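You operate a simulated robot arm through the tools that you are given. There is no shell and no other tool.

The job below is to be done with a simulated robot arm. You get a single attempt, and the scene is never put back.

JOB
End the small winder's lot and return its label to the others.
Fine: switch off, knob on SLOW, small grey cover back, short grey lever free; the label lies beside the other two.

Only the result counts: the job must be done as asked and must still hold three seconds after the hand-in. Knocking over, shifting, dropping, spilling or breaking anything else fails it. Lids that push on must go on centred and level and be pressed home; caps that screw on are set level and turned clockwise until they are tight.

ROBOT AND FRAMES
A 7-joint arm with a fingered hand, fixed in place. Base frame: the origin is on the floor under the middle of its stand, x ahead of it, y to its left, z up. Units: m, degrees, N and s.
It reaches about 1.164 m from its shoulder. Its first joint turns from -166.0 to 166.0 degrees. Payload 4.7 kg.
The TCP is the grasp point between the finger pads, 0.036 m short of the fingertips. In the tool frame z runs along the fingers and y along their closing line. The gripper opens to 0.12 m; its body begins 0.042 m behind the TCP. The gripper is a hand of 5 fingers: y runs from the thumb to the fingers, the wrist lies at [-0.018, -0.122, -0.21] in the tool frame, and closing takes about 1.5 s.
Orientation is told as [roll, pitch, yaw] about the base's x, y, z axes, in that order, counted from this pose: with the fingers straight down and the wrist toward the robot, the tool's x, y and z point along [0, 1, 0], [1, 0, 0] and [0, 0, -1] of the base frame.

CONTROLS
- The arm moves only by the tool drive_tool. Its argument "commands" is a list that holds one entry, the list of rows, each a list of 6 numbers: the shift along the base's x, y, z in units of 30 mm (1.0 is 30 mm), then the turn, a rotation vector about the base's x, y, z in units of 4 degrees (1.0 is 4 degrees). In form: [[[tx, ty, tz, rx, ry, rz], ...]]. A call has 1 to 20 rows; each row shifts and turns the commanded pose from where the row before left it. "fingers" is the opening in per cent of the stroke, from 0 (shut) to 100 (fully open), set as the call begins (left out, the last holds). A call with a number of a shift or a turn outside -1 to 1 is refused whole. Rows are played at 5 a second. More than 0.05 m and 8.6 degrees between two rows, or a gripper value outside its range, and nothing of the call is played. Where a pose cannot be reached the arm comes as near as it can. A force on the tool above 40 N (or 10 N above the force at the start of the call, whichever is more), or a blocked arm, ends the call early, and 0.2 s more pass. The fingers move at their own pace (about 0.045 m/s each) and stop on an object; they squeeze with about 28 N. The grip force told is the motor's: it shows also when the fingers shut on nothing. Time passes only in rows, and 0.2 s behind the last, so rows that do not move let the fingers close. It gives the time, the measured TCP pose, the force on the tool (base axes), the opening and the grip force at its end, in the units of the frame above (readings bear some noise), with the torque about the TCP (base axes, N m) and any sound that the robot's microphone picked up, and new pictures: "views" is both (left out), scene, wrist or none.
- Cameras (640 x 400 px; columns grow to the right, rows downward): "scene" is fixed at [0.2197, -0.649, 1.3056]; the picture's right is [0.55, -0.83, 0.00], its down [-0.57, -0.38, -0.73] and it looks along [0.61, 0.40, -0.68] (base axes); focal length 346 px, centre (320, 200). "wrist" rides on the gripper at [0.073, -0.091, -0.143] in the tool frame; the picture's right is [-0.80, 0.28, -0.53], its down [-0.53, -0.73, 0.42] and it looks along [-0.27, 0.62, 0.74] (tool axes); focal length 234 px, centre (320, 200). There is no depth. A picture from a camera that has moved, and an enlarged one, comes with that camera's place and axes in the base frame and with its lens.
- move_fingers(index, middle, ring, little, thumb_bend, thumb_turn): sets how far each is bent, from 0 (flat) to 100 (curled in); at 30 the hand is open as for a grip, at 70 the pads meet at the TCP. One left out holds its place. A second passes; each finger stops where it meets its share of the squeeze, and holds until it gets a number again. A gripper value or a shape takes the hand back. It gives what a move gives, with no picture; readings hold the bend of each and the force on index, middle, ring, little, thumb and palm. thumb_turn goes from beside the hand (0) to across from the fingers (100), as for a grip.
- set_grasp(shape): the hand has 5 fingers and takes this shape, open, in about a second: jaw (thumb against the fingers, like two jaws); tri (thumb and two fingers); tip (a fingertip pinch); poke (one finger out to press); point (the index stretched); flat (the hand flat); cup (the hand cupped); fist (a fist). The gripper value then closes the fingers along that shape, each until it touches; the sizes above hold for jaw. It gives what a move gives, with no picture.
- inspect(camera, box): a new picture of the part [left, top, right, bottom] of that camera's present view, enlarged. The clock stands still meanwhile.
- finish_job(): hands the job in; it is judged then, once.

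Places have to be worked out from the pictures, the camera data and where the tool is seen. Open the gripper and draw the arm clear of the work before you hand the job in, unless the task says otherwise.

The tools are called after "Call:" as a command line: name --argument value ..., lists and objects as JSON in quotes. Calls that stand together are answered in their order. drive_tool: Moves the arm, as the interface text tells. Its arguments: {"type":"object","properties":{"commands":{"type":"array","items":{"type":"array","items":{"type":"array","items":{"type":"number"}}}},"fingers":{"type":"number"},"views":{"type":"string","enum":["both","scene","wrist","none"]}},"required":["commands"]} The other tools are called the same way: set_grasp (shape) gives the hand a shape; move_fingers (index, middle, ring, little, thumb_bend, thumb_turn) moves the fingers one by one; inspect (camera, box) takes an enlarged picture of a part of a camera's view; finish_job () hands the job in.

At the start:

```text
clock: 0.0
tool_pos: [0.3833, -0.3574, 1.0525]
ee_rot: [0.0, 0.0, 0.0]
force: [-0.1, -0.1, -0.5]
moment: [-0.03, -0.01, 0.01]
width: 0.1197
grip_force: 0.1
shape: jaw
bend: [30.0, 30.0, 30.0, 30.0, 30.0, 98.0]
finger forces: [0.0, 0.0, 0.1, 0.0, 0.0, 0.0]
```

scene: 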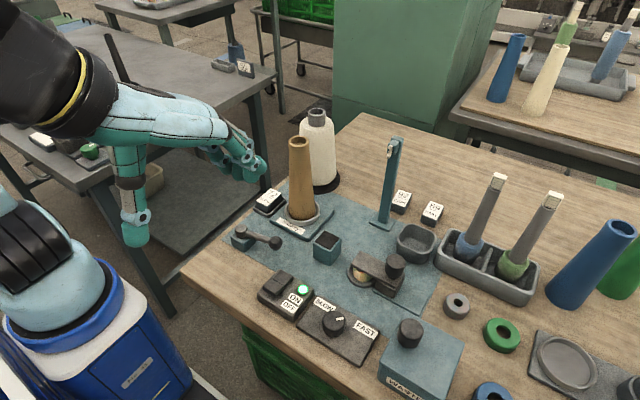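
wrist: 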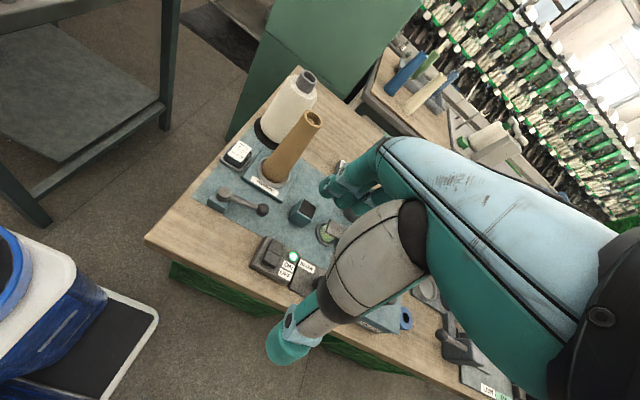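

I begin by looking closely at the workbench in the scene picture before moving anything.

Call:
inspect --camera "scene" --box '[220, 120, 480, 283]'

Call:
inspect --camera "scene" --box '[220, 220, 480, 383]'

Call:
inspect --camera "scene" --box '[380, 150, 640, 400]'

```text
2.45 times, centred on (350, 202) of scene
camera zoom: at [0.2197, -0.649, 1.3056], right [0.55, -0.83, 0.0], down [-0.57, -0.38, -0.73], along [0.61, 0.4, -0.68], focal length 849 px, centre (246, 196)
```

zoom: 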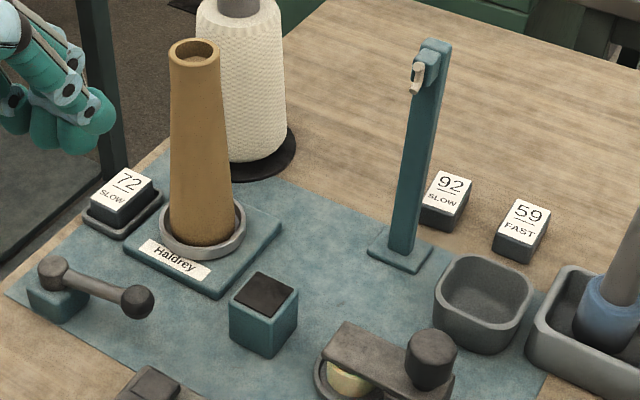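

```text
2.45 times, centred on (350, 302) of scene
camera zoom: at [0.2197, -0.649, 1.3056], right [0.55, -0.83, 0.0], down [-0.57, -0.38, -0.73], along [0.61, 0.4, -0.68], focal length 849 px, centre (246, -49)
```

zoom: 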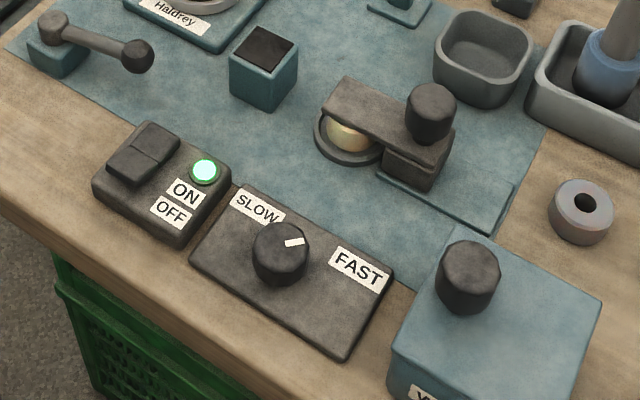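

```text
1.60 times, centred on (510, 275) of scene
camera zoom: at [0.2197, -0.649, 1.3056], right [0.55, -0.83, 0.0], down [-0.57, -0.38, -0.73], along [0.61, 0.4, -0.68], focal length 553 px, centre (16, 80)
```

zoom: 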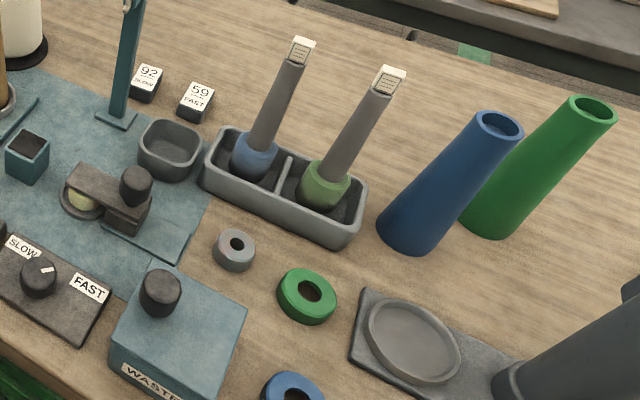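

The hand is hiding part of the bench in the wrist view. I enlarge the wrist picture to identify the labels, levers and covers I may have missed, including the right-hand side.

Call:
inspect --camera "wrist" --box '[140, 60, 400, 330]'

Call:
inspect --camera "wrist" --box '[360, 270, 560, 400]'

Call:
inspect --camera "scene" --box '[440, 250, 640, 400]'

Call:
inspect --camera "scene" --box '[0, 20, 280, 200]'

```text
1.48 times, centred on (270, 195) of wrist
camera zoom: at [0.2927, -0.2847, 1.1971], right [0.28, -0.8, 0.53], down [-0.73, -0.53, -0.42], along [0.62, -0.27, -0.74], focal length 347 px, centre (394, 207)
```

zoom: 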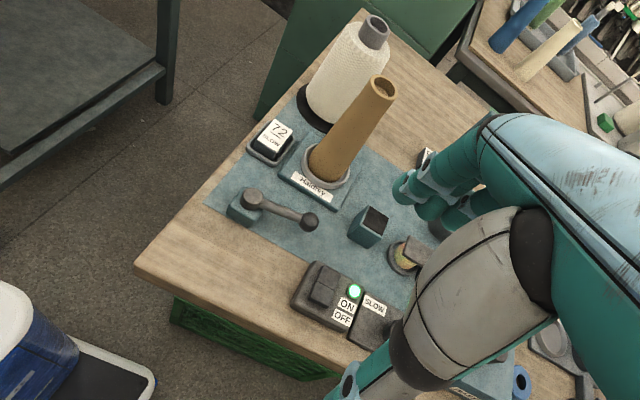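

```text
3.08 times, centred on (460, 335) of wrist
camera zoom: at [0.2927, -0.2847, 1.1971], right [0.28, -0.8, 0.53], down [-0.73, -0.53, -0.42], along [0.62, -0.27, -0.74], focal length 720 px, centre (-111, -215)
```

zoom: 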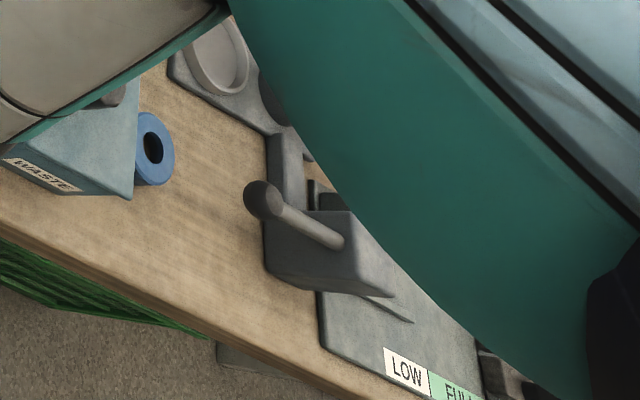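

```text
2.67 times, centred on (540, 325) of scene
camera zoom: at [0.2197, -0.649, 1.3056], right [0.55, -0.83, 0.0], down [-0.57, -0.38, -0.73], along [0.61, 0.4, -0.68], focal length 922 px, centre (-267, -133)
```

zoom: 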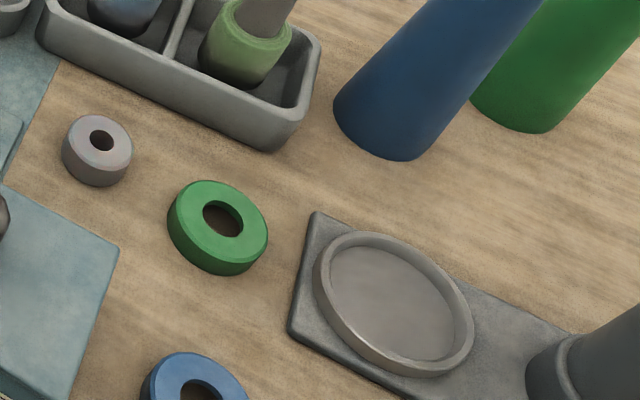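

```text
2.22 times, centred on (140, 110) of scene
camera zoom: at [0.2197, -0.649, 1.3056], right [0.55, -0.83, 0.0], down [-0.57, -0.38, -0.73], along [0.61, 0.4, -0.68], focal length 769 px, centre (720, 400)
```

zoom: 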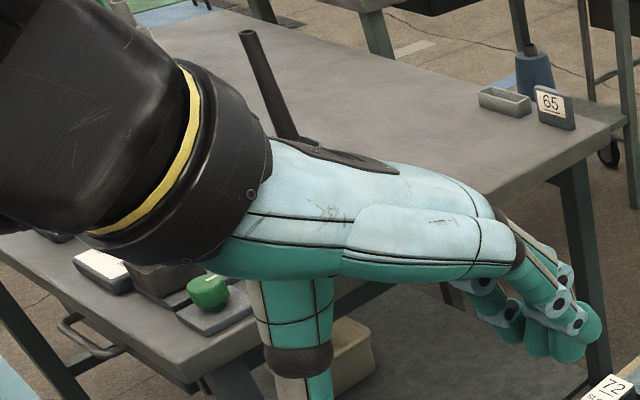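

The bench top is about z = 0.72, the tallest nearby items reach roughly 0.95–1.0. I shift the hand right (−y) staying at z≈1.05, in free air, so the wrist camera can look at the winder's parts.

Call:
drive_tool --commands '[[[0.2, -1, 0, 0, 0, 0], [0.2, -1, 0, 0, 0, 0], [0.2, -1, 0, 0, 0, 0], [0.2, -1, 0, 0, 0, 0], [0.2, -1, 0, 0, 0, 0], [0.2, -1, 0, 0, 0, 0], [0.2, -1, 0, 0, 0, 0], [0.2, -1, 0, 0, 0, 0], [0.2, -1, 0, 0, 0, 0]]]' --views "both"

```text
clock: 2.0
tool_pos: [0.437, -0.628, 1.0518]
ee_rot: [0.0, 0.0, 0.0]
force: [-0.2, -0.8, 1.4]
moment: [-0.06, 0.02, 0.01]
width: 0.1197
grip_force: 0.1
shape: jaw
bend: [30.0, 30.0, 30.0, 30.0, 30.0, 98.0]
finger forces: [0.0, 0.0, 0.1, 0.0, 0.1, 0.0]
camera wrist: at [0.3447, -0.5554, 1.1962], right [0.28, -0.8, 0.53], down [-0.73, -0.53, -0.42], along [0.62, -0.27, -0.74], focal length 234 px, centre (320, 200)
```

scene: 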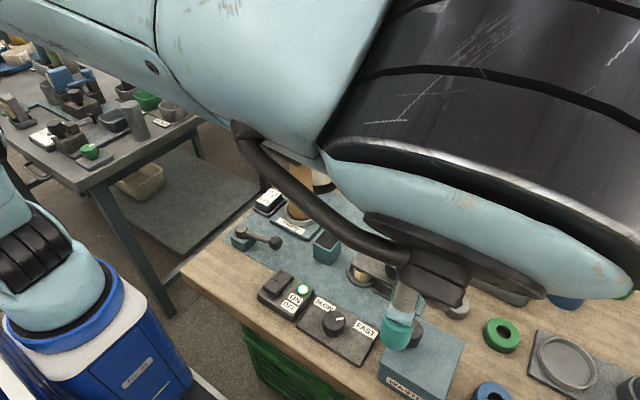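
wrist: 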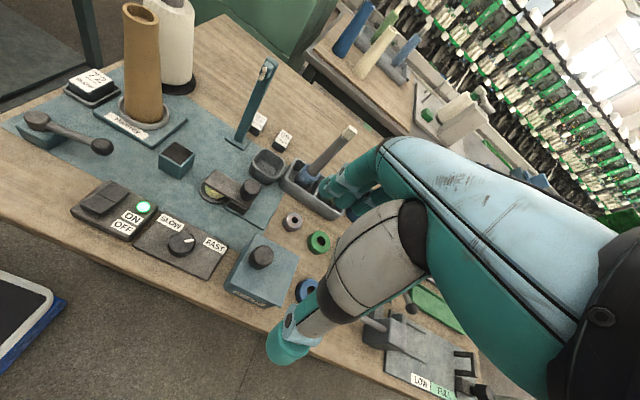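

Call:
inspect --camera "wrist" --box '[0, 50, 180, 163]'

Call:
inspect --camera "wrist" --box '[140, 120, 300, 220]'

Call:
inspect --camera "wrist" --box '[60, 170, 340, 340]'

Call:
inspect --camera "wrist" --box '[340, 270, 500, 400]'

Call:
inspect --camera "wrist" --box '[230, 90, 380, 220]'

```text
3.54 times, centred on (90, 106) of wrist
camera zoom: at [0.3447, -0.5554, 1.1962], right [0.28, -0.8, 0.53], down [-0.73, -0.53, -0.42], along [0.62, -0.27, -0.74], focal length 829 px, centre (1134, 531)
```

zoom: 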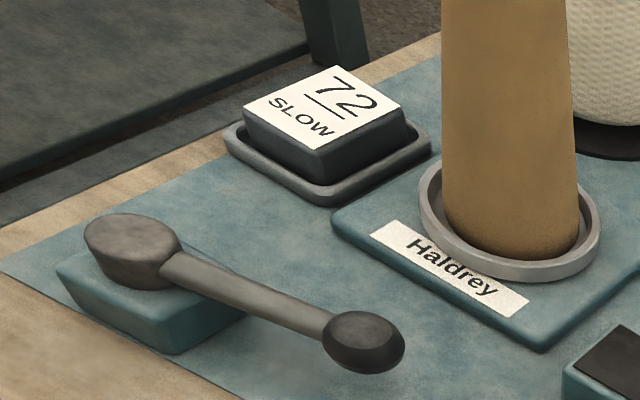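

```text
4.00 times, centred on (220, 170) of wrist
camera zoom: at [0.3447, -0.5554, 1.1962], right [0.28, -0.8, 0.53], down [-0.73, -0.53, -0.42], along [0.62, -0.27, -0.74], focal length 937 px, centre (720, 320)
```

zoom: 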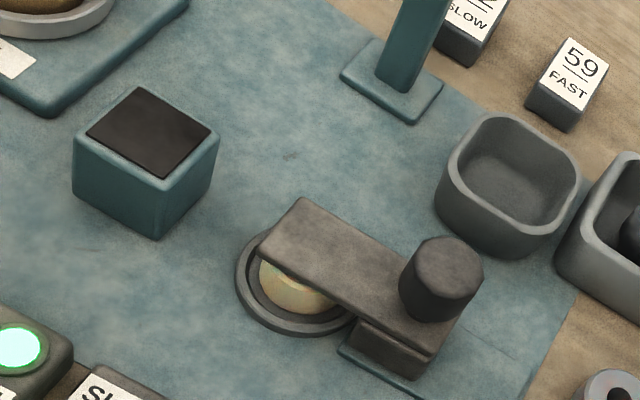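

```text
2.29 times, centred on (200, 255) of wrist
camera zoom: at [0.3447, -0.5554, 1.1962], right [0.28, -0.8, 0.53], down [-0.73, -0.53, -0.42], along [0.62, -0.27, -0.74], focal length 535 px, centre (594, 74)
```

zoom: 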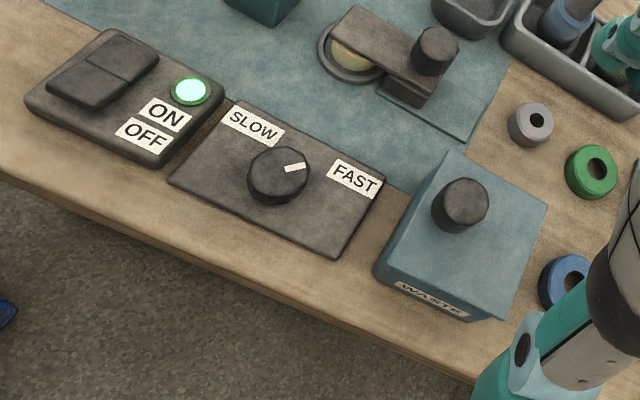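

```text
3.08 times, centred on (420, 335) of wrist
camera zoom: at [0.3447, -0.5554, 1.1962], right [0.28, -0.8, 0.53], down [-0.73, -0.53, -0.42], along [0.62, -0.27, -0.74], focal length 720 px, centre (12, -215)
```

zoom: 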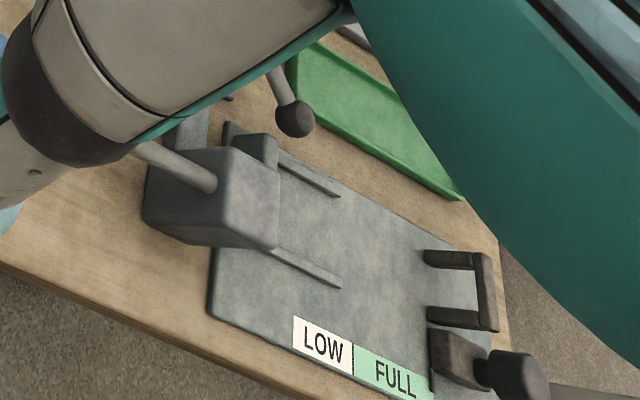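

```text
3.08 times, centred on (305, 155) of wrist
camera zoom: at [0.3447, -0.5554, 1.1962], right [0.28, -0.8, 0.53], down [-0.73, -0.53, -0.42], along [0.62, -0.27, -0.74], focal length 720 px, centre (366, 338)
```

zoom: 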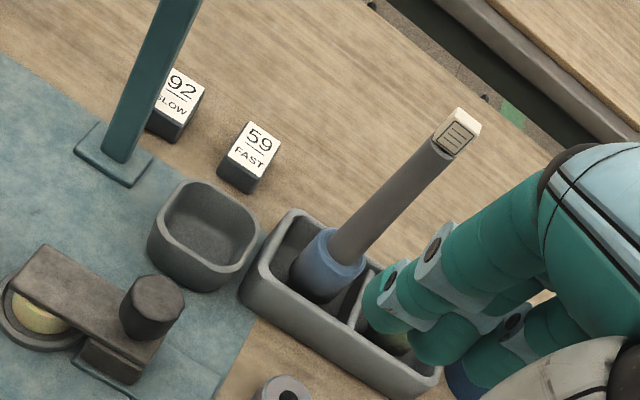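

Zoomed pictures are truly re-rendered, so I can zoom hard. I take closer pictures of the wax-cover, the lever and the switch/knob from this vantage point.

Call:
inspect --camera "wrist" --box '[190, 160, 290, 222]'

Call:
inspect --camera "wrist" --box '[10, 95, 130, 170]'

Call:
inspect --camera "wrist" --box '[60, 170, 240, 282]'

Call:
inspect --camera "wrist" --box '[230, 100, 310, 190]'

Call:
inspect --camera "scene" --box '[225, 180, 345, 260]'

```text
6.40 times, centred on (240, 191) of wrist
camera zoom: at [0.3447, -0.5554, 1.1962], right [0.28, -0.8, 0.53], down [-0.73, -0.53, -0.42], along [0.62, -0.27, -0.74], focal length 1499 px, centre (832, 258)
```

zoom: 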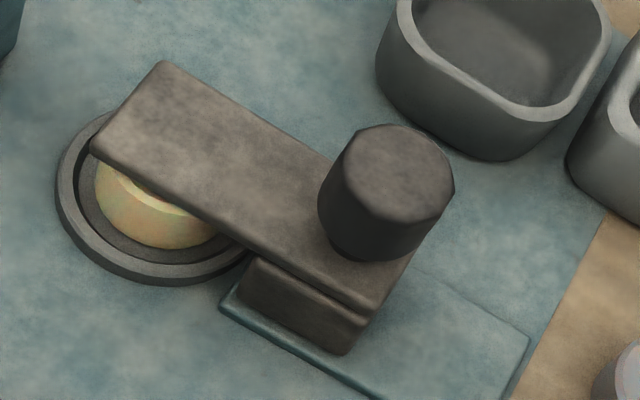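

```text
5.33 times, centred on (70, 132) of wrist
camera zoom: at [0.3447, -0.5554, 1.1962], right [0.28, -0.8, 0.53], down [-0.73, -0.53, -0.42], along [0.62, -0.27, -0.74], focal length 1249 px, centre (1653, 560)
```

zoom: 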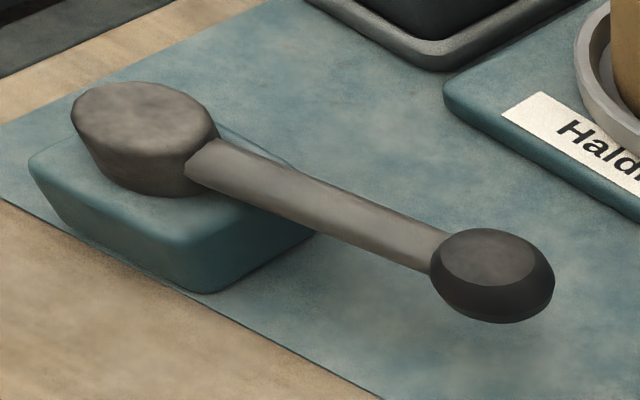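

```text
3.56 times, centred on (150, 226) of wrist
camera zoom: at [0.3447, -0.5554, 1.1962], right [0.28, -0.8, 0.53], down [-0.73, -0.53, -0.42], along [0.62, -0.27, -0.74], focal length 833 px, centre (924, 108)
```

zoom: 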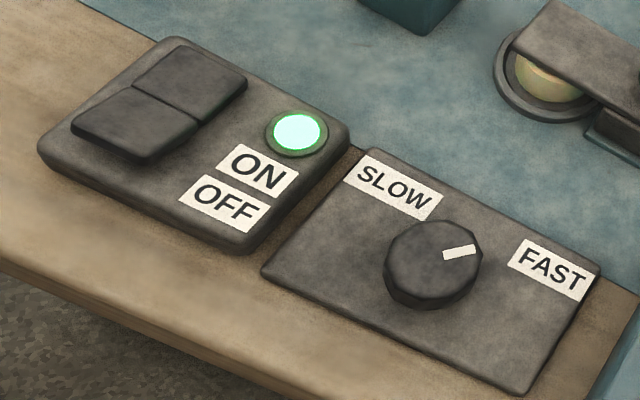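

```text
4.44 times, centred on (270, 145) of wrist
camera zoom: at [0.3447, -0.5554, 1.1962], right [0.28, -0.8, 0.53], down [-0.73, -0.53, -0.42], along [0.62, -0.27, -0.74], focal length 1041 px, centre (542, 444)
```

zoom: 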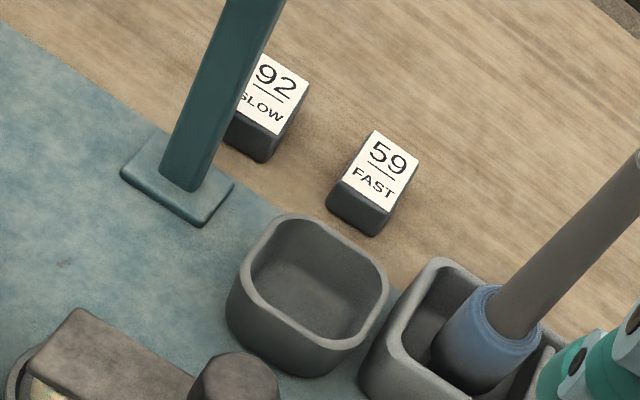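

```text
5.00 times, centred on (285, 220) of scene
camera zoom: at [0.2197, -0.649, 1.3056], right [0.55, -0.83, 0.0], down [-0.57, -0.38, -0.73], along [0.61, 0.4, -0.68], focal length 1729 px, centre (495, 100)
```

zoom: 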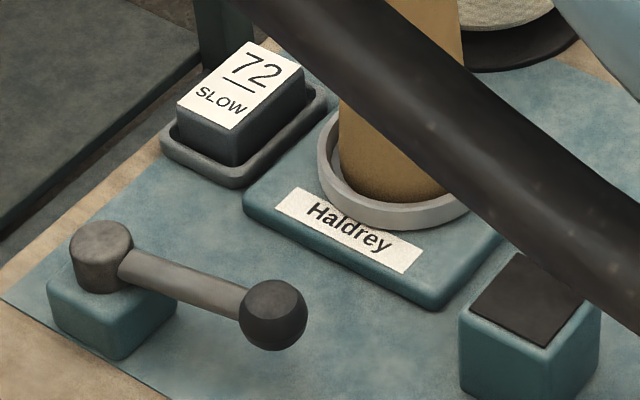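

The layout is clear now: rocker (OFF half is the near one), knob pointing to FAST, slide cover over the wax with a black knob on a rail running toward −y, ball lever beside label "72 SLOW". I set the poke shape and look where the pressing fingertip sits.

Call:
set_grasp --shape "poke"

Call:
drive_tool --commands '[[[-0.4, 1, 0, 0, 0, 0], [-0.4, 1, 0, 0, 0, 0], [-0.4, 1, 0, 0, 0, 0], [-0.3, 1, 0, 0, 0, 0], [0, 1, 0, 0, 0, 0], [0, 1, 0, 0, 0, 0], [0, 1, 0, 0, 0, 0]]]' --views "both"

```text
clock: 2.9
tool_pos: [0.4363, -0.6275, 1.0514]
ee_rot: [0.0, 0.0, 0.1]
force: [0.4, 0.5, 0.2]
moment: [0.05, 0.0, -0.01]
width: 0.0
grip_force: 0.0
shape: poke
bend: [70.0, 70.0, 99.0, 99.0, 100.0, 100.0]
finger forces: [0.0, 0.0, 0.1, 0.1, 0.1, 0.0]
```

```text
clock: 4.5
tool_pos: [0.3937, -0.416, 1.0506]
ee_rot: [0.1, 0.0, -0.1]
force: [0.3, 0.0, -0.5]
moment: [0.02, -0.02, 0.02]
width: 0.0
grip_force: 0.0
shape: poke
bend: [70.0, 70.0, 99.0, 99.0, 100.0, 100.0]
finger forces: [0.0, 0.0, 0.1, 0.0, 0.0, 0.0]
camera wrist: at [0.3017, -0.3447, 1.1956], right [0.28, -0.8, 0.52], down [-0.73, -0.53, -0.43], along [0.62, -0.27, -0.74], focal length 234 px, centre (320, 200)
```

scene: 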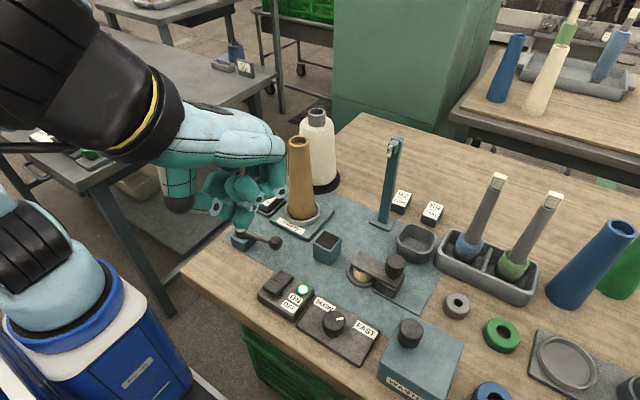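
wrist: 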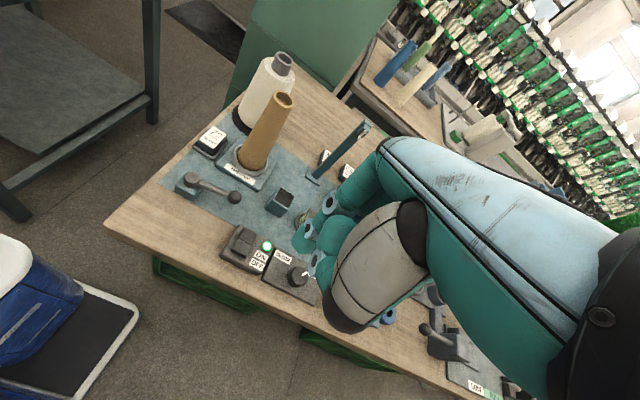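

The poke shape has index and middle bent to the TCP and the rest curled. I zoom on the hand to see the tip position.

Call:
inspect --camera "scene" --box '[160, 130, 320, 270]'

Call:
inspect --camera "wrist" --box '[200, 150, 400, 340]'

```text
2.86 times, centred on (240, 200) of scene
camera zoom: at [0.2197, -0.649, 1.3056], right [0.55, -0.83, 0.0], down [-0.57, -0.38, -0.73], along [0.61, 0.4, -0.68], focal length 988 px, centre (549, 200)
```

zoom: 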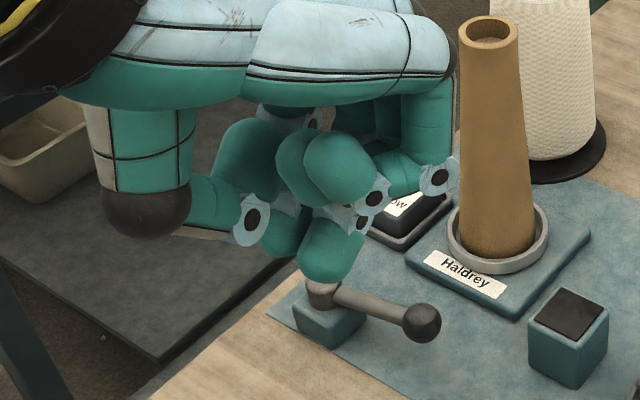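

```text
2.11 times, centred on (300, 245) of wrist
camera zoom: at [0.3017, -0.3447, 1.1956], right [0.28, -0.8, 0.52], down [-0.73, -0.53, -0.43], along [0.62, -0.27, -0.74], focal length 493 px, centre (362, 105)
```

zoom: 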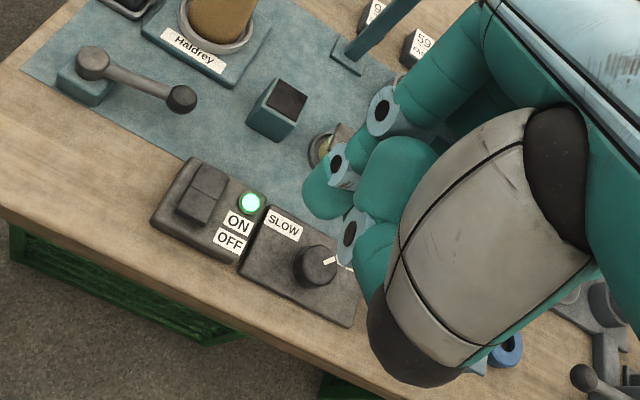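

The lowest tip lines up with the TCP in x-y. I curl the middle finger too, so that only the index sticks out, and look again.

Call:
move_fingers --index 60 --middle 100

Call:
inspect --camera "scene" --box '[160, 130, 320, 270]'

Call:
inspect --camera "wrist" --box '[200, 150, 400, 340]'

```text
clock: 5.5
tool_pos: [0.3943, -0.4175, 1.0519]
ee_rot: [-0.1, 0.1, 0.1]
force: [-0.7, 0.3, -0.2]
moment: [0.0, 0.04, 0.01]
width: 0.0479
grip_force: 0.0
shape: fingers
bend: [60.0, 100.0, 99.0, 99.0, 100.0, 100.0]
finger forces: [0.0, 0.0, 0.0, 0.0, 0.0, 0.0]
```

```text
2.86 times, centred on (240, 200) of scene
camera zoom: at [0.2197, -0.649, 1.3056], right [0.55, -0.83, 0.0], down [-0.57, -0.38, -0.73], along [0.61, 0.4, -0.68], focal length 988 px, centre (549, 200)
```

zoom: 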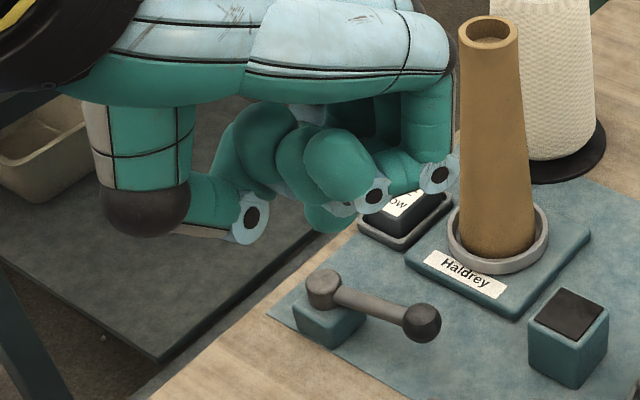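

```text
2.11 times, centred on (300, 245) of wrist
camera zoom: at [0.3018, -0.3445, 1.1962], right [0.28, -0.8, 0.53], down [-0.73, -0.53, -0.42], along [0.62, -0.27, -0.74], focal length 493 px, centre (362, 105)
```

zoom: 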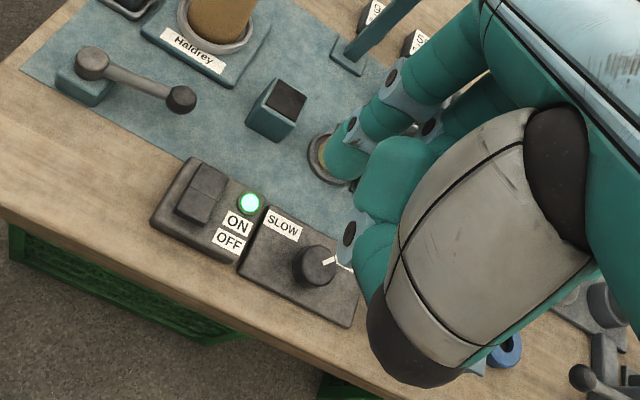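

The index is on the +y side of the hand. I bend it to 72 to locate its tip relative to the TCP in both views.

Call:
move_fingers --index 72

Call:
inspect --camera "scene" --box '[180, 160, 300, 260]'

Call:
inspect --camera "wrist" --box '[240, 160, 380, 320]'

```text
clock: 6.5
tool_pos: [0.3927, -0.4176, 1.0523]
ee_rot: [0.0, 0.0, 0.0]
force: [-0.3, 0.2, 0.6]
moment: [-0.02, 0.01, -0.03]
width: 0.0361
grip_force: 0.1
shape: fingers
bend: [72.0, 100.0, 99.0, 99.0, 100.0, 100.0]
finger forces: [0.1, 0.1, 0.1, 0.1, 0.0, 0.1]
```

```text
4.00 times, centred on (240, 210) of scene
camera zoom: at [0.2197, -0.649, 1.3056], right [0.55, -0.83, 0.0], down [-0.57, -0.38, -0.73], along [0.61, 0.4, -0.68], focal length 1384 px, centre (640, 160)
```

zoom: 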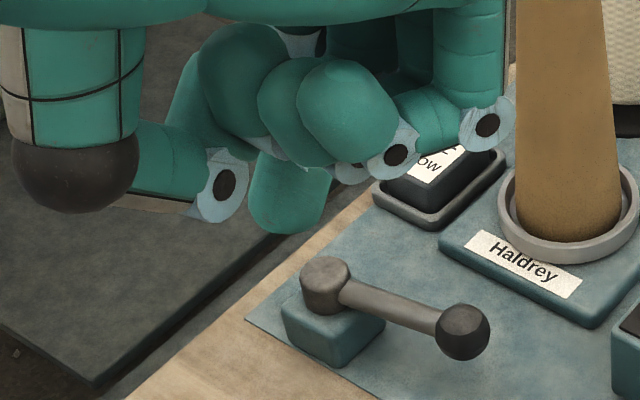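

```text
2.50 times, centred on (310, 240) of wrist
camera zoom: at [0.3018, -0.3446, 1.1962], right [0.28, -0.8, 0.53], down [-0.73, -0.53, -0.42], along [0.62, -0.27, -0.74], focal length 585 px, centre (345, 100)
```

zoom: 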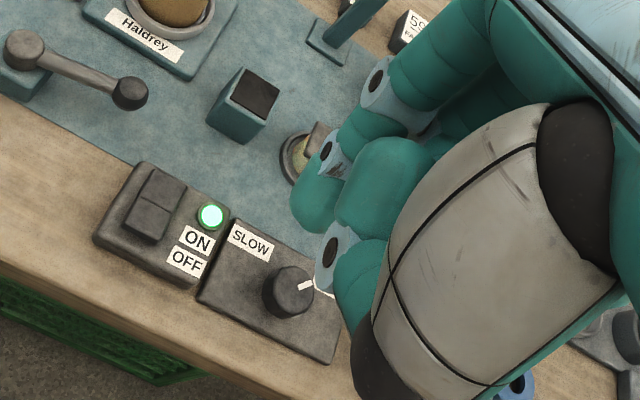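

Index tip sits at about TCP + (0.002, 0.008, −0.034). I estimate the OFF half of the rocker at about [0.465, −0.387, 0.76], so I descend to a spot roughly 6 cm above it and check.

Call:
drive_tool --commands '[[[0.333, 0.107, -0.91, 0, 0, 0], [0.333, 0.107, -0.91, 0, 0, 0], [0.333, 0.107, -0.91, 0, 0, 0], [0.333, 0.107, -0.91, 0, 0, 0], [0.333, 0.107, -0.91, 0, 0, 0], [0.333, 0.107, -0.91, 0, 0, 0], [0.333, 0.107, -0.91, 0, 0, 0]]]' --views "both"

Call:
inspect --camera "scene" --box '[220, 200, 380, 350]'

Call:
inspect --camera "wrist" --box '[160, 130, 340, 300]'

```text
clock: 8.1
tool_pos: [0.4634, -0.3952, 0.8624]
ee_rot: [0.0, -0.1, -0.1]
force: [-0.9, 0.0, 0.4]
moment: [0.02, -0.03, -0.01]
width: 0.0361
grip_force: 0.1
shape: fingers
bend: [72.0, 100.0, 99.0, 99.0, 100.0, 100.0]
finger forces: [0.1, 0.0, 0.1, 0.0, 0.1, 0.0]
camera wrist: at [0.3723, -0.3221, 1.0068], right [0.28, -0.8, 0.53], down [-0.73, -0.53, -0.42], along [0.62, -0.27, -0.74], focal length 234 px, centre (320, 200)
```

scene: 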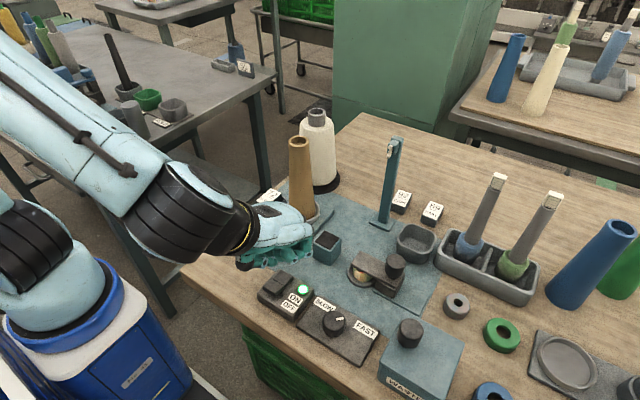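
wrist: 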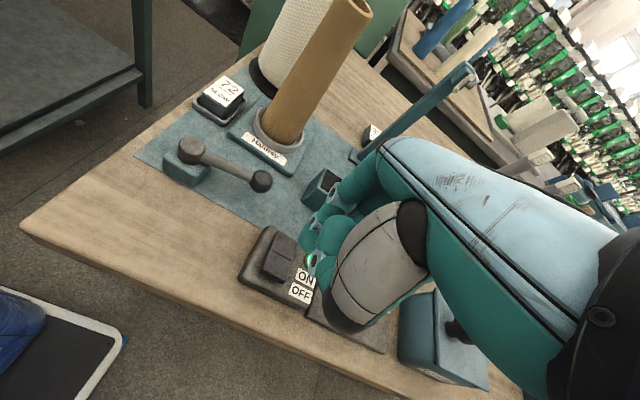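

```text
2.67 times, centred on (300, 275) of scene
camera zoom: at [0.2197, -0.649, 1.3056], right [0.55, -0.83, 0.0], down [-0.57, -0.38, -0.73], along [0.61, 0.4, -0.68], focal length 922 px, centre (373, 0)
```

zoom: 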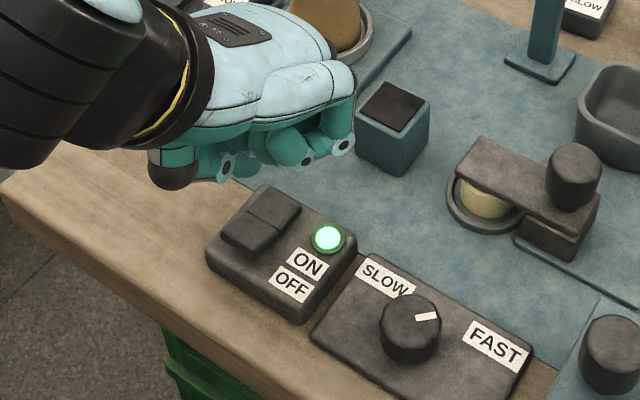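

```text
2.35 times, centred on (250, 215) of wrist
camera zoom: at [0.3723, -0.3221, 1.0068], right [0.28, -0.8, 0.53], down [-0.73, -0.53, -0.42], along [0.62, -0.27, -0.74], focal length 551 px, centre (485, 165)
```

zoom: 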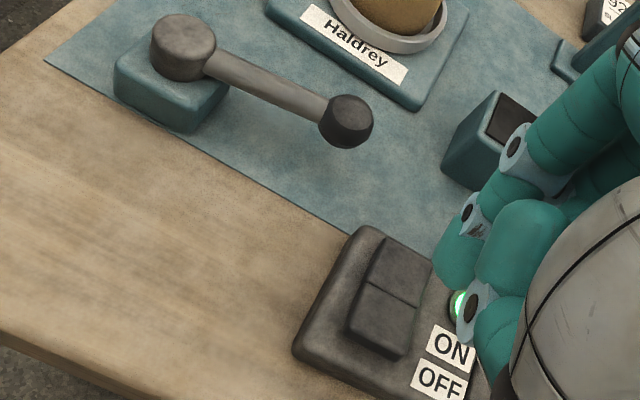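

Triangulating from three views puts the OFF half at ≈[0.461, −0.388, 0.769]. I move the tip over its near part and come down to about 1 cm above it.

Call:
drive_tool --commands '[[[-0.14, -0.02, -0.8, 0, 0, 0], [-0.14, -0.02, -0.8, 0, 0, 0]]]' --views "both"

Call:
inspect --camera "scene" --box '[220, 230, 340, 330]'

Call:
inspect --camera "wrist" --box '[240, 180, 360, 300]'

```text
clock: 8.7
tool_pos: [0.4551, -0.3967, 0.8149]
ee_rot: [0.0, 0.0, -0.1]
force: [-0.1, -0.2, 0.3]
moment: [-0.02, 0.0, -0.01]
width: 0.0363
grip_force: 0.1
shape: fingers
bend: [72.0, 100.0, 99.0, 99.0, 100.0, 100.0]
finger forces: [0.0, 0.0, 0.0, 0.1, 0.0, 0.0]
camera wrist: at [0.3641, -0.3243, 0.9587], right [0.28, -0.8, 0.53], down [-0.73, -0.53, -0.42], along [0.62, -0.27, -0.74], focal length 234 px, centre (320, 200)
```

scene: 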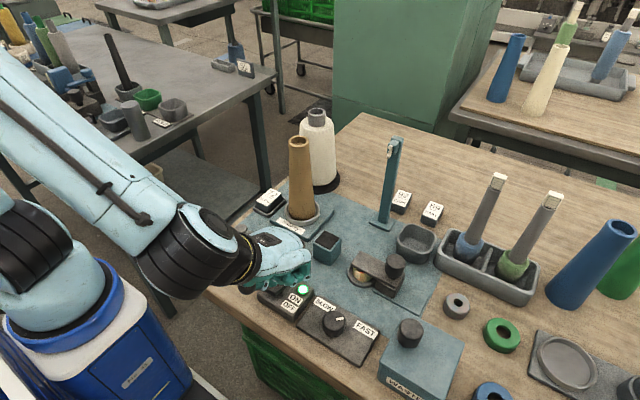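
wrist: 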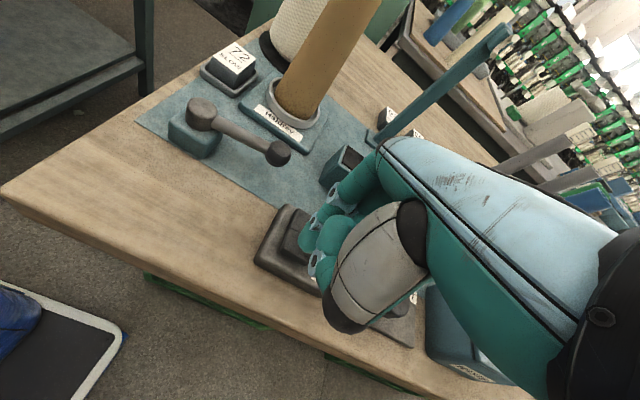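

```text
4.00 times, centred on (280, 280) of scene
camera zoom: at [0.2197, -0.649, 1.3056], right [0.55, -0.83, 0.0], down [-0.57, -0.38, -0.73], along [0.61, 0.4, -0.68], focal length 1384 px, centre (480, -120)
```

zoom: 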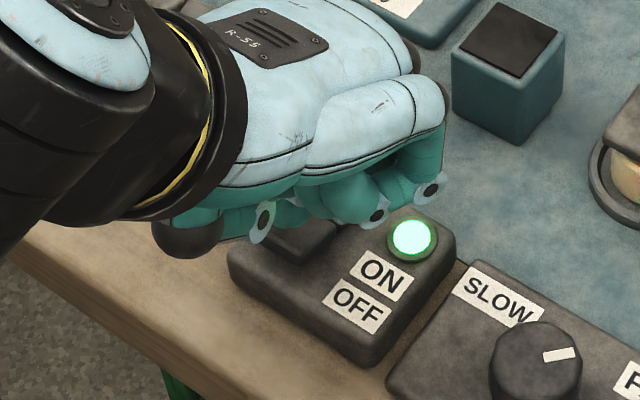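

```text
3.33 times, centred on (300, 240) of wrist
camera zoom: at [0.3641, -0.3243, 0.9587], right [0.28, -0.8, 0.53], down [-0.73, -0.53, -0.42], along [0.62, -0.27, -0.74], focal length 781 px, centre (387, 67)
```

zoom: 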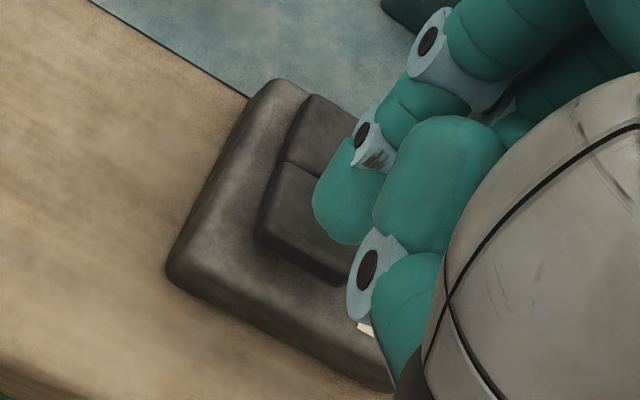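

The tip is above the OFF half at about [0.459, −0.391]. I press down in small steps while watching the force.

Call:
drive_tool --commands '[[[-0.1, 0.03, -0.13, 0, 0, 0], [0, 0, -0.13, 0, 0, 0], [0, 0, -0.1, 0, 0, 0], [0, 0, -0.08, 0, 0, 0]]]' --views "none"

Call:
inspect --camera "scene" --box '[220, 230, 340, 330]'

Call:
inspect --camera "wrist" --box '[240, 180, 360, 300]'

```text
clock: 9.7
tool_pos: [0.4513, -0.3948, 0.801]
ee_rot: [0.0, 0.1, 0.0]
force: [-0.5, 0.1, -0.4]
moment: [-0.02, 0.0, 0.0]
width: 0.0359
grip_force: 0.1
shape: fingers
bend: [72.0, 100.0, 99.0, 99.0, 100.0, 100.0]
finger forces: [0.0, 0.1, 0.0, 0.0, 0.0, 0.0]
heard: click
```

```text
4.00 times, centred on (280, 280) of scene
camera zoom: at [0.2197, -0.649, 1.3056], right [0.55, -0.83, 0.0], down [-0.57, -0.38, -0.73], along [0.61, 0.4, -0.68], focal length 1384 px, centre (480, -120)
```

zoom: 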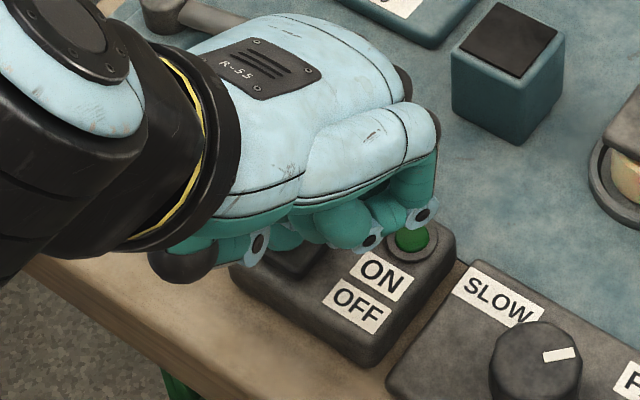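

```text
3.33 times, centred on (300, 240) of wrist
camera zoom: at [0.3603, -0.3226, 0.9449], right [0.28, -0.8, 0.53], down [-0.73, -0.53, -0.42], along [0.62, -0.27, -0.74], focal length 781 px, centre (387, 67)
```

zoom: 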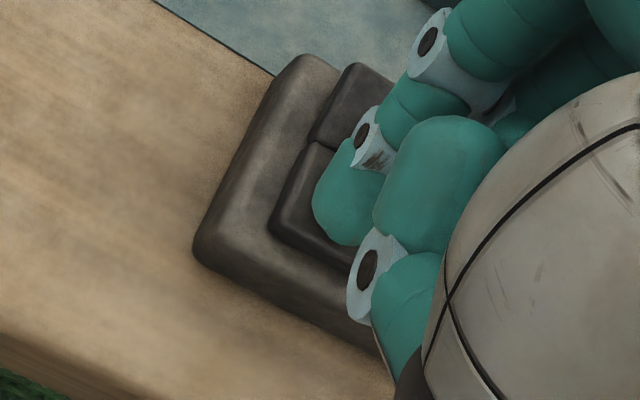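

A click was heard and the light is out: the switch is off. I lift straight up and look at the knob.

Call:
drive_tool --commands '[[[0, 0, 0.8, 0, 0, 0], [0, 0, 1, 0, 0, 0], [0, 0, 1, 0, 0, 0], [0, 0, 1, 0, 0, 0], [0, 0, 1, 0, 0, 0]]]' --views "both"

Call:
inspect --camera "scene" --box '[240, 250, 440, 380]'

Call:
inspect --camera "scene" --box '[335, 220, 455, 300]'

```text
clock: 10.9
tool_pos: [0.4507, -0.3954, 0.9447]
ee_rot: [0.1, 0.1, 0.0]
force: [0.3, -0.5, -0.7]
moment: [-0.03, 0.01, -0.01]
width: 0.0359
grip_force: 0.1
shape: fingers
bend: [72.0, 100.0, 99.0, 99.0, 100.0, 100.0]
finger forces: [0.0, 0.1, 0.0, 0.1, 0.1, 0.0]
camera wrist: at [0.36, -0.3233, 1.0881], right [0.28, -0.8, 0.52], down [-0.73, -0.53, -0.42], along [0.62, -0.27, -0.74], focal length 234 px, centre (320, 200)
```

scene: 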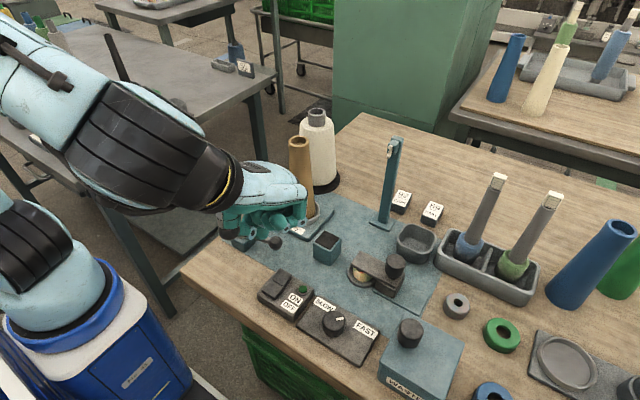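
wrist: 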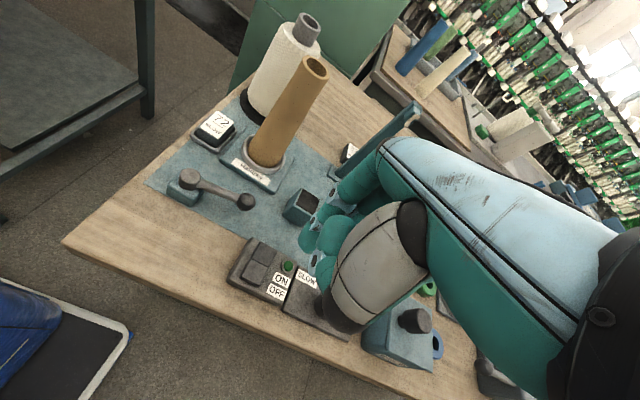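

```text
3.08 times, centred on (340, 315) of scene
camera zoom: at [0.2197, -0.649, 1.3056], right [0.55, -0.83, 0.0], down [-0.57, -0.38, -0.73], along [0.61, 0.4, -0.68], focal length 1064 px, centre (258, -154)
```

zoom: 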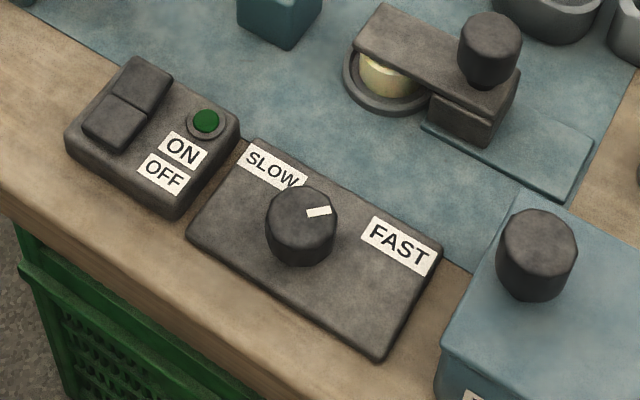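

```text
5.00 times, centred on (395, 260) of scene
camera zoom: at [0.2197, -0.649, 1.3056], right [0.55, -0.83, 0.0], down [-0.57, -0.38, -0.73], along [0.61, 0.4, -0.68], focal length 1729 px, centre (-55, -100)
```

zoom: 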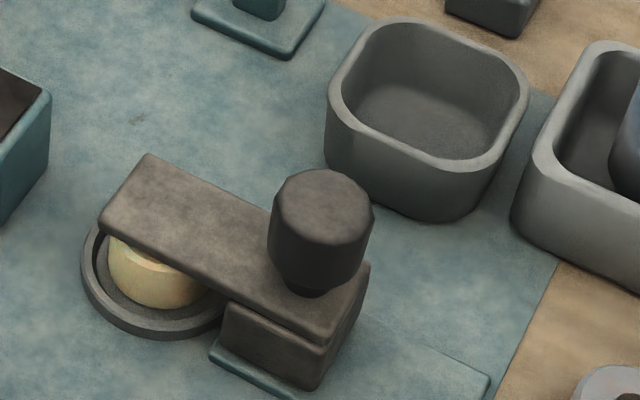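

The knob sits at about [0.466, −0.5145] with its top at z≈0.775, radius ≈19 mm, and must turn about 107° anticlockwise (seen from above) from FAST to SLOW. I set the three-finger shape and look at how the fingertips sit.

Call:
set_grasp --shape "tri"

Call:
inspect --camera "scene" --box '[190, 140, 350, 260]'

Call:
inspect --camera "wrist" --box '[240, 150, 400, 330]'

```text
clock: 11.8
tool_pos: [0.4522, -0.3949, 0.9444]
ee_rot: [0.0, 0.0, 0.1]
force: [0.2, -0.2, 0.4]
moment: [0.02, 0.03, 0.0]
width: 0.1198
grip_force: 0.1
shape: tri
bend: [30.0, 30.0, 99.0, 99.0, 30.0, 98.0]
finger forces: [0.0, 0.0, 0.1, 0.1, 0.1, 0.0]
```

```text
3.33 times, centred on (270, 200) of scene
camera zoom: at [0.2197, -0.649, 1.3056], right [0.55, -0.83, 0.0], down [-0.57, -0.38, -0.73], along [0.61, 0.4, -0.68], focal length 1153 px, centre (487, 200)
```

zoom: 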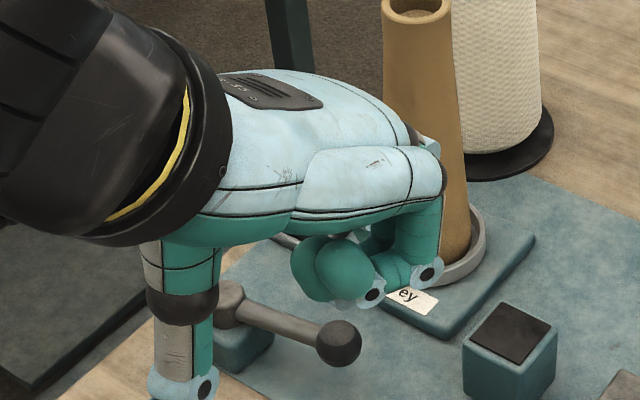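

```text
2.22 times, centred on (320, 240) of wrist
camera zoom: at [0.3599, -0.3232, 1.0879], right [0.28, -0.8, 0.53], down [-0.73, -0.53, -0.42], along [0.62, -0.27, -0.74], focal length 520 px, centre (320, 111)
```

zoom: 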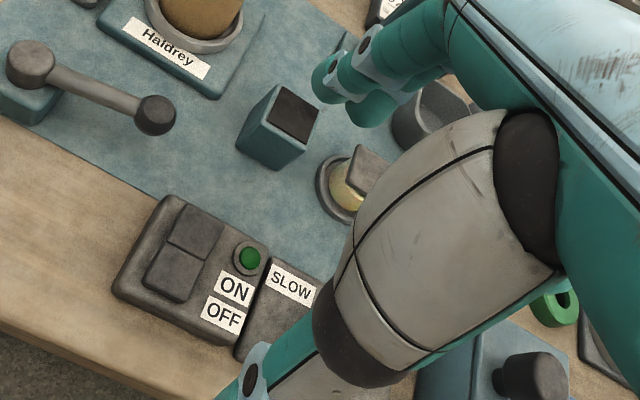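

I move over the knob at z≈0.88, turning the hand −50° first (so the +107° turn stays inside a comfortable range), fingers half open.

Call:
drive_tool --commands '[[[0.04, -0.3, -0.15, 0, 0, -0.96], [0.04, -0.3, -0.15, 0, 0, -0.96], [0.04, -0.3, -0.15, 0, 0, -0.96], [0.04, -0.3, -0.15, 0, 0, -0.96], [0.04, -0.3, -0.15, 0, 0, -0.96], [0.04, -0.3, -0.15, 0, 0, -0.96], [0.04, -0.3, -0.15, 0, 0, -0.96], [0.04, -0.3, -0.15, 0, 0, -0.96], [0.03, -0.3, -0.15, 0, 0, -0.96], [0.03, -0.3, -0.15, 0, 0, -0.96], [0.03, -0.3, -0.15, 0, 0, -0.96], [0.03, -0.3, -0.15, 0, 0, -0.96], [0.03, -0.38, -0.15, 0, 0, -0.96]]]' --fingers 55 --views "both"

Call:
inspect --camera "wrist" --box '[200, 150, 440, 330]'

Call:
inspect --camera "scene" --box '[260, 220, 420, 360]'

```text
clock: 14.6
tool_pos: [0.4662, -0.5149, 0.8855]
ee_rot: [0.0, 0.0, -50.0]
force: [-0.1, 0.3, -0.1]
moment: [0.02, 0.01, 0.01]
width: 0.0664
grip_force: 0.1
shape: tri
bend: [74.0, 43.0, 99.0, 99.0, 68.0, 100.0]
finger forces: [0.0, 0.0, 0.0, 0.0, 0.0, 0.0]
camera wrist: at [0.4627, -0.3985, 1.03], right [-0.44, -0.73, 0.53], down [-0.88, 0.22, -0.42], along [0.19, -0.65, -0.74], focal length 234 px, centre (320, 200)
```

scene: 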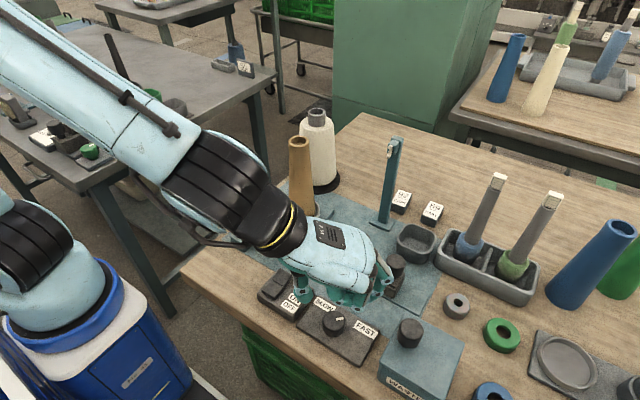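
wrist: 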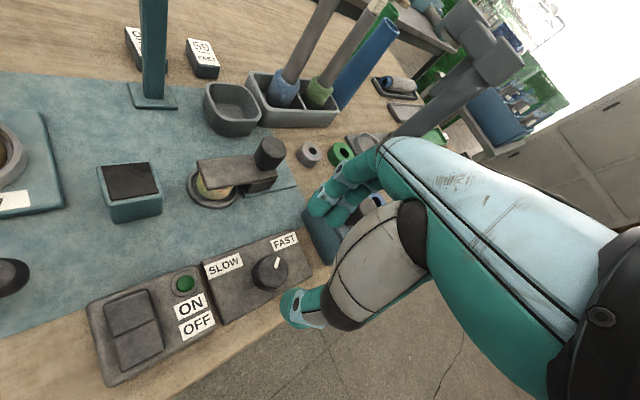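

```text
2.22 times, centred on (320, 240) of wrist
camera zoom: at [0.4627, -0.3985, 1.03], right [-0.44, -0.73, 0.53], down [-0.88, 0.22, -0.42], along [0.19, -0.65, -0.74], focal length 520 px, centre (320, 111)
```

zoom: 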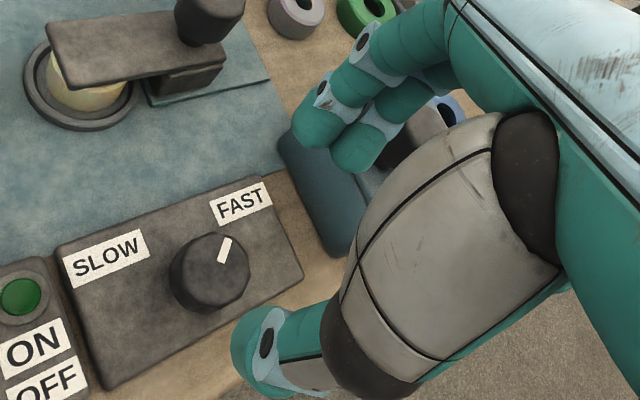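

```text
2.86 times, centred on (340, 290) of scene
camera zoom: at [0.2197, -0.649, 1.3056], right [0.55, -0.83, 0.0], down [-0.57, -0.38, -0.73], along [0.61, 0.4, -0.68], focal length 988 px, centre (263, -57)
```

zoom: 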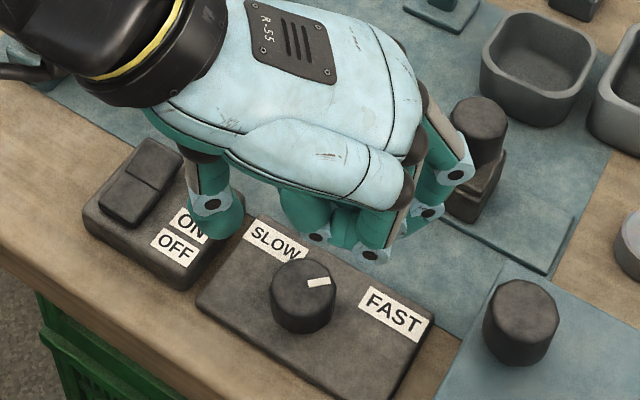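

The knob re-triangulates to ≈[0.4665, −0.5135]. I zoom to measure its height above its panel before going down.

Call:
inspect --camera "wrist" --box '[220, 230, 340, 330]'

Call:
inspect --camera "scene" --box '[300, 280, 390, 350]'

```text
4.00 times, centred on (280, 280) of wrist
camera zoom: at [0.4627, -0.3985, 1.03], right [-0.44, -0.73, 0.53], down [-0.88, 0.22, -0.42], along [0.19, -0.65, -0.74], focal length 937 px, centre (480, -120)
```

zoom: 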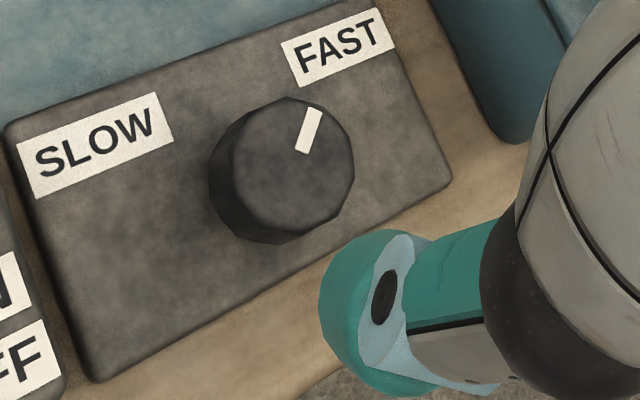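

```text
5.71 times, centred on (345, 315) of scene
camera zoom: at [0.2197, -0.649, 1.3056], right [0.55, -0.83, 0.0], down [-0.57, -0.38, -0.73], along [0.61, 0.4, -0.68], focal length 1976 px, centre (177, -457)
```

zoom: 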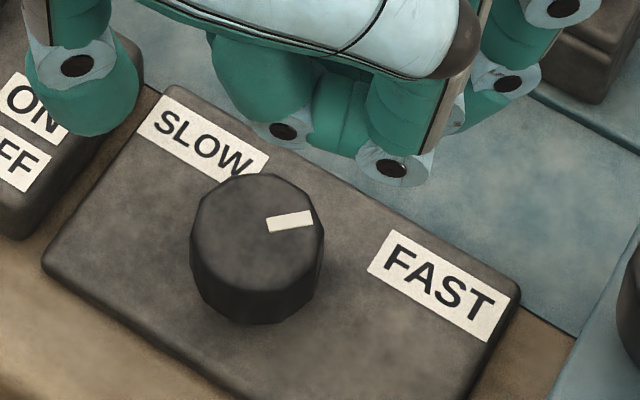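

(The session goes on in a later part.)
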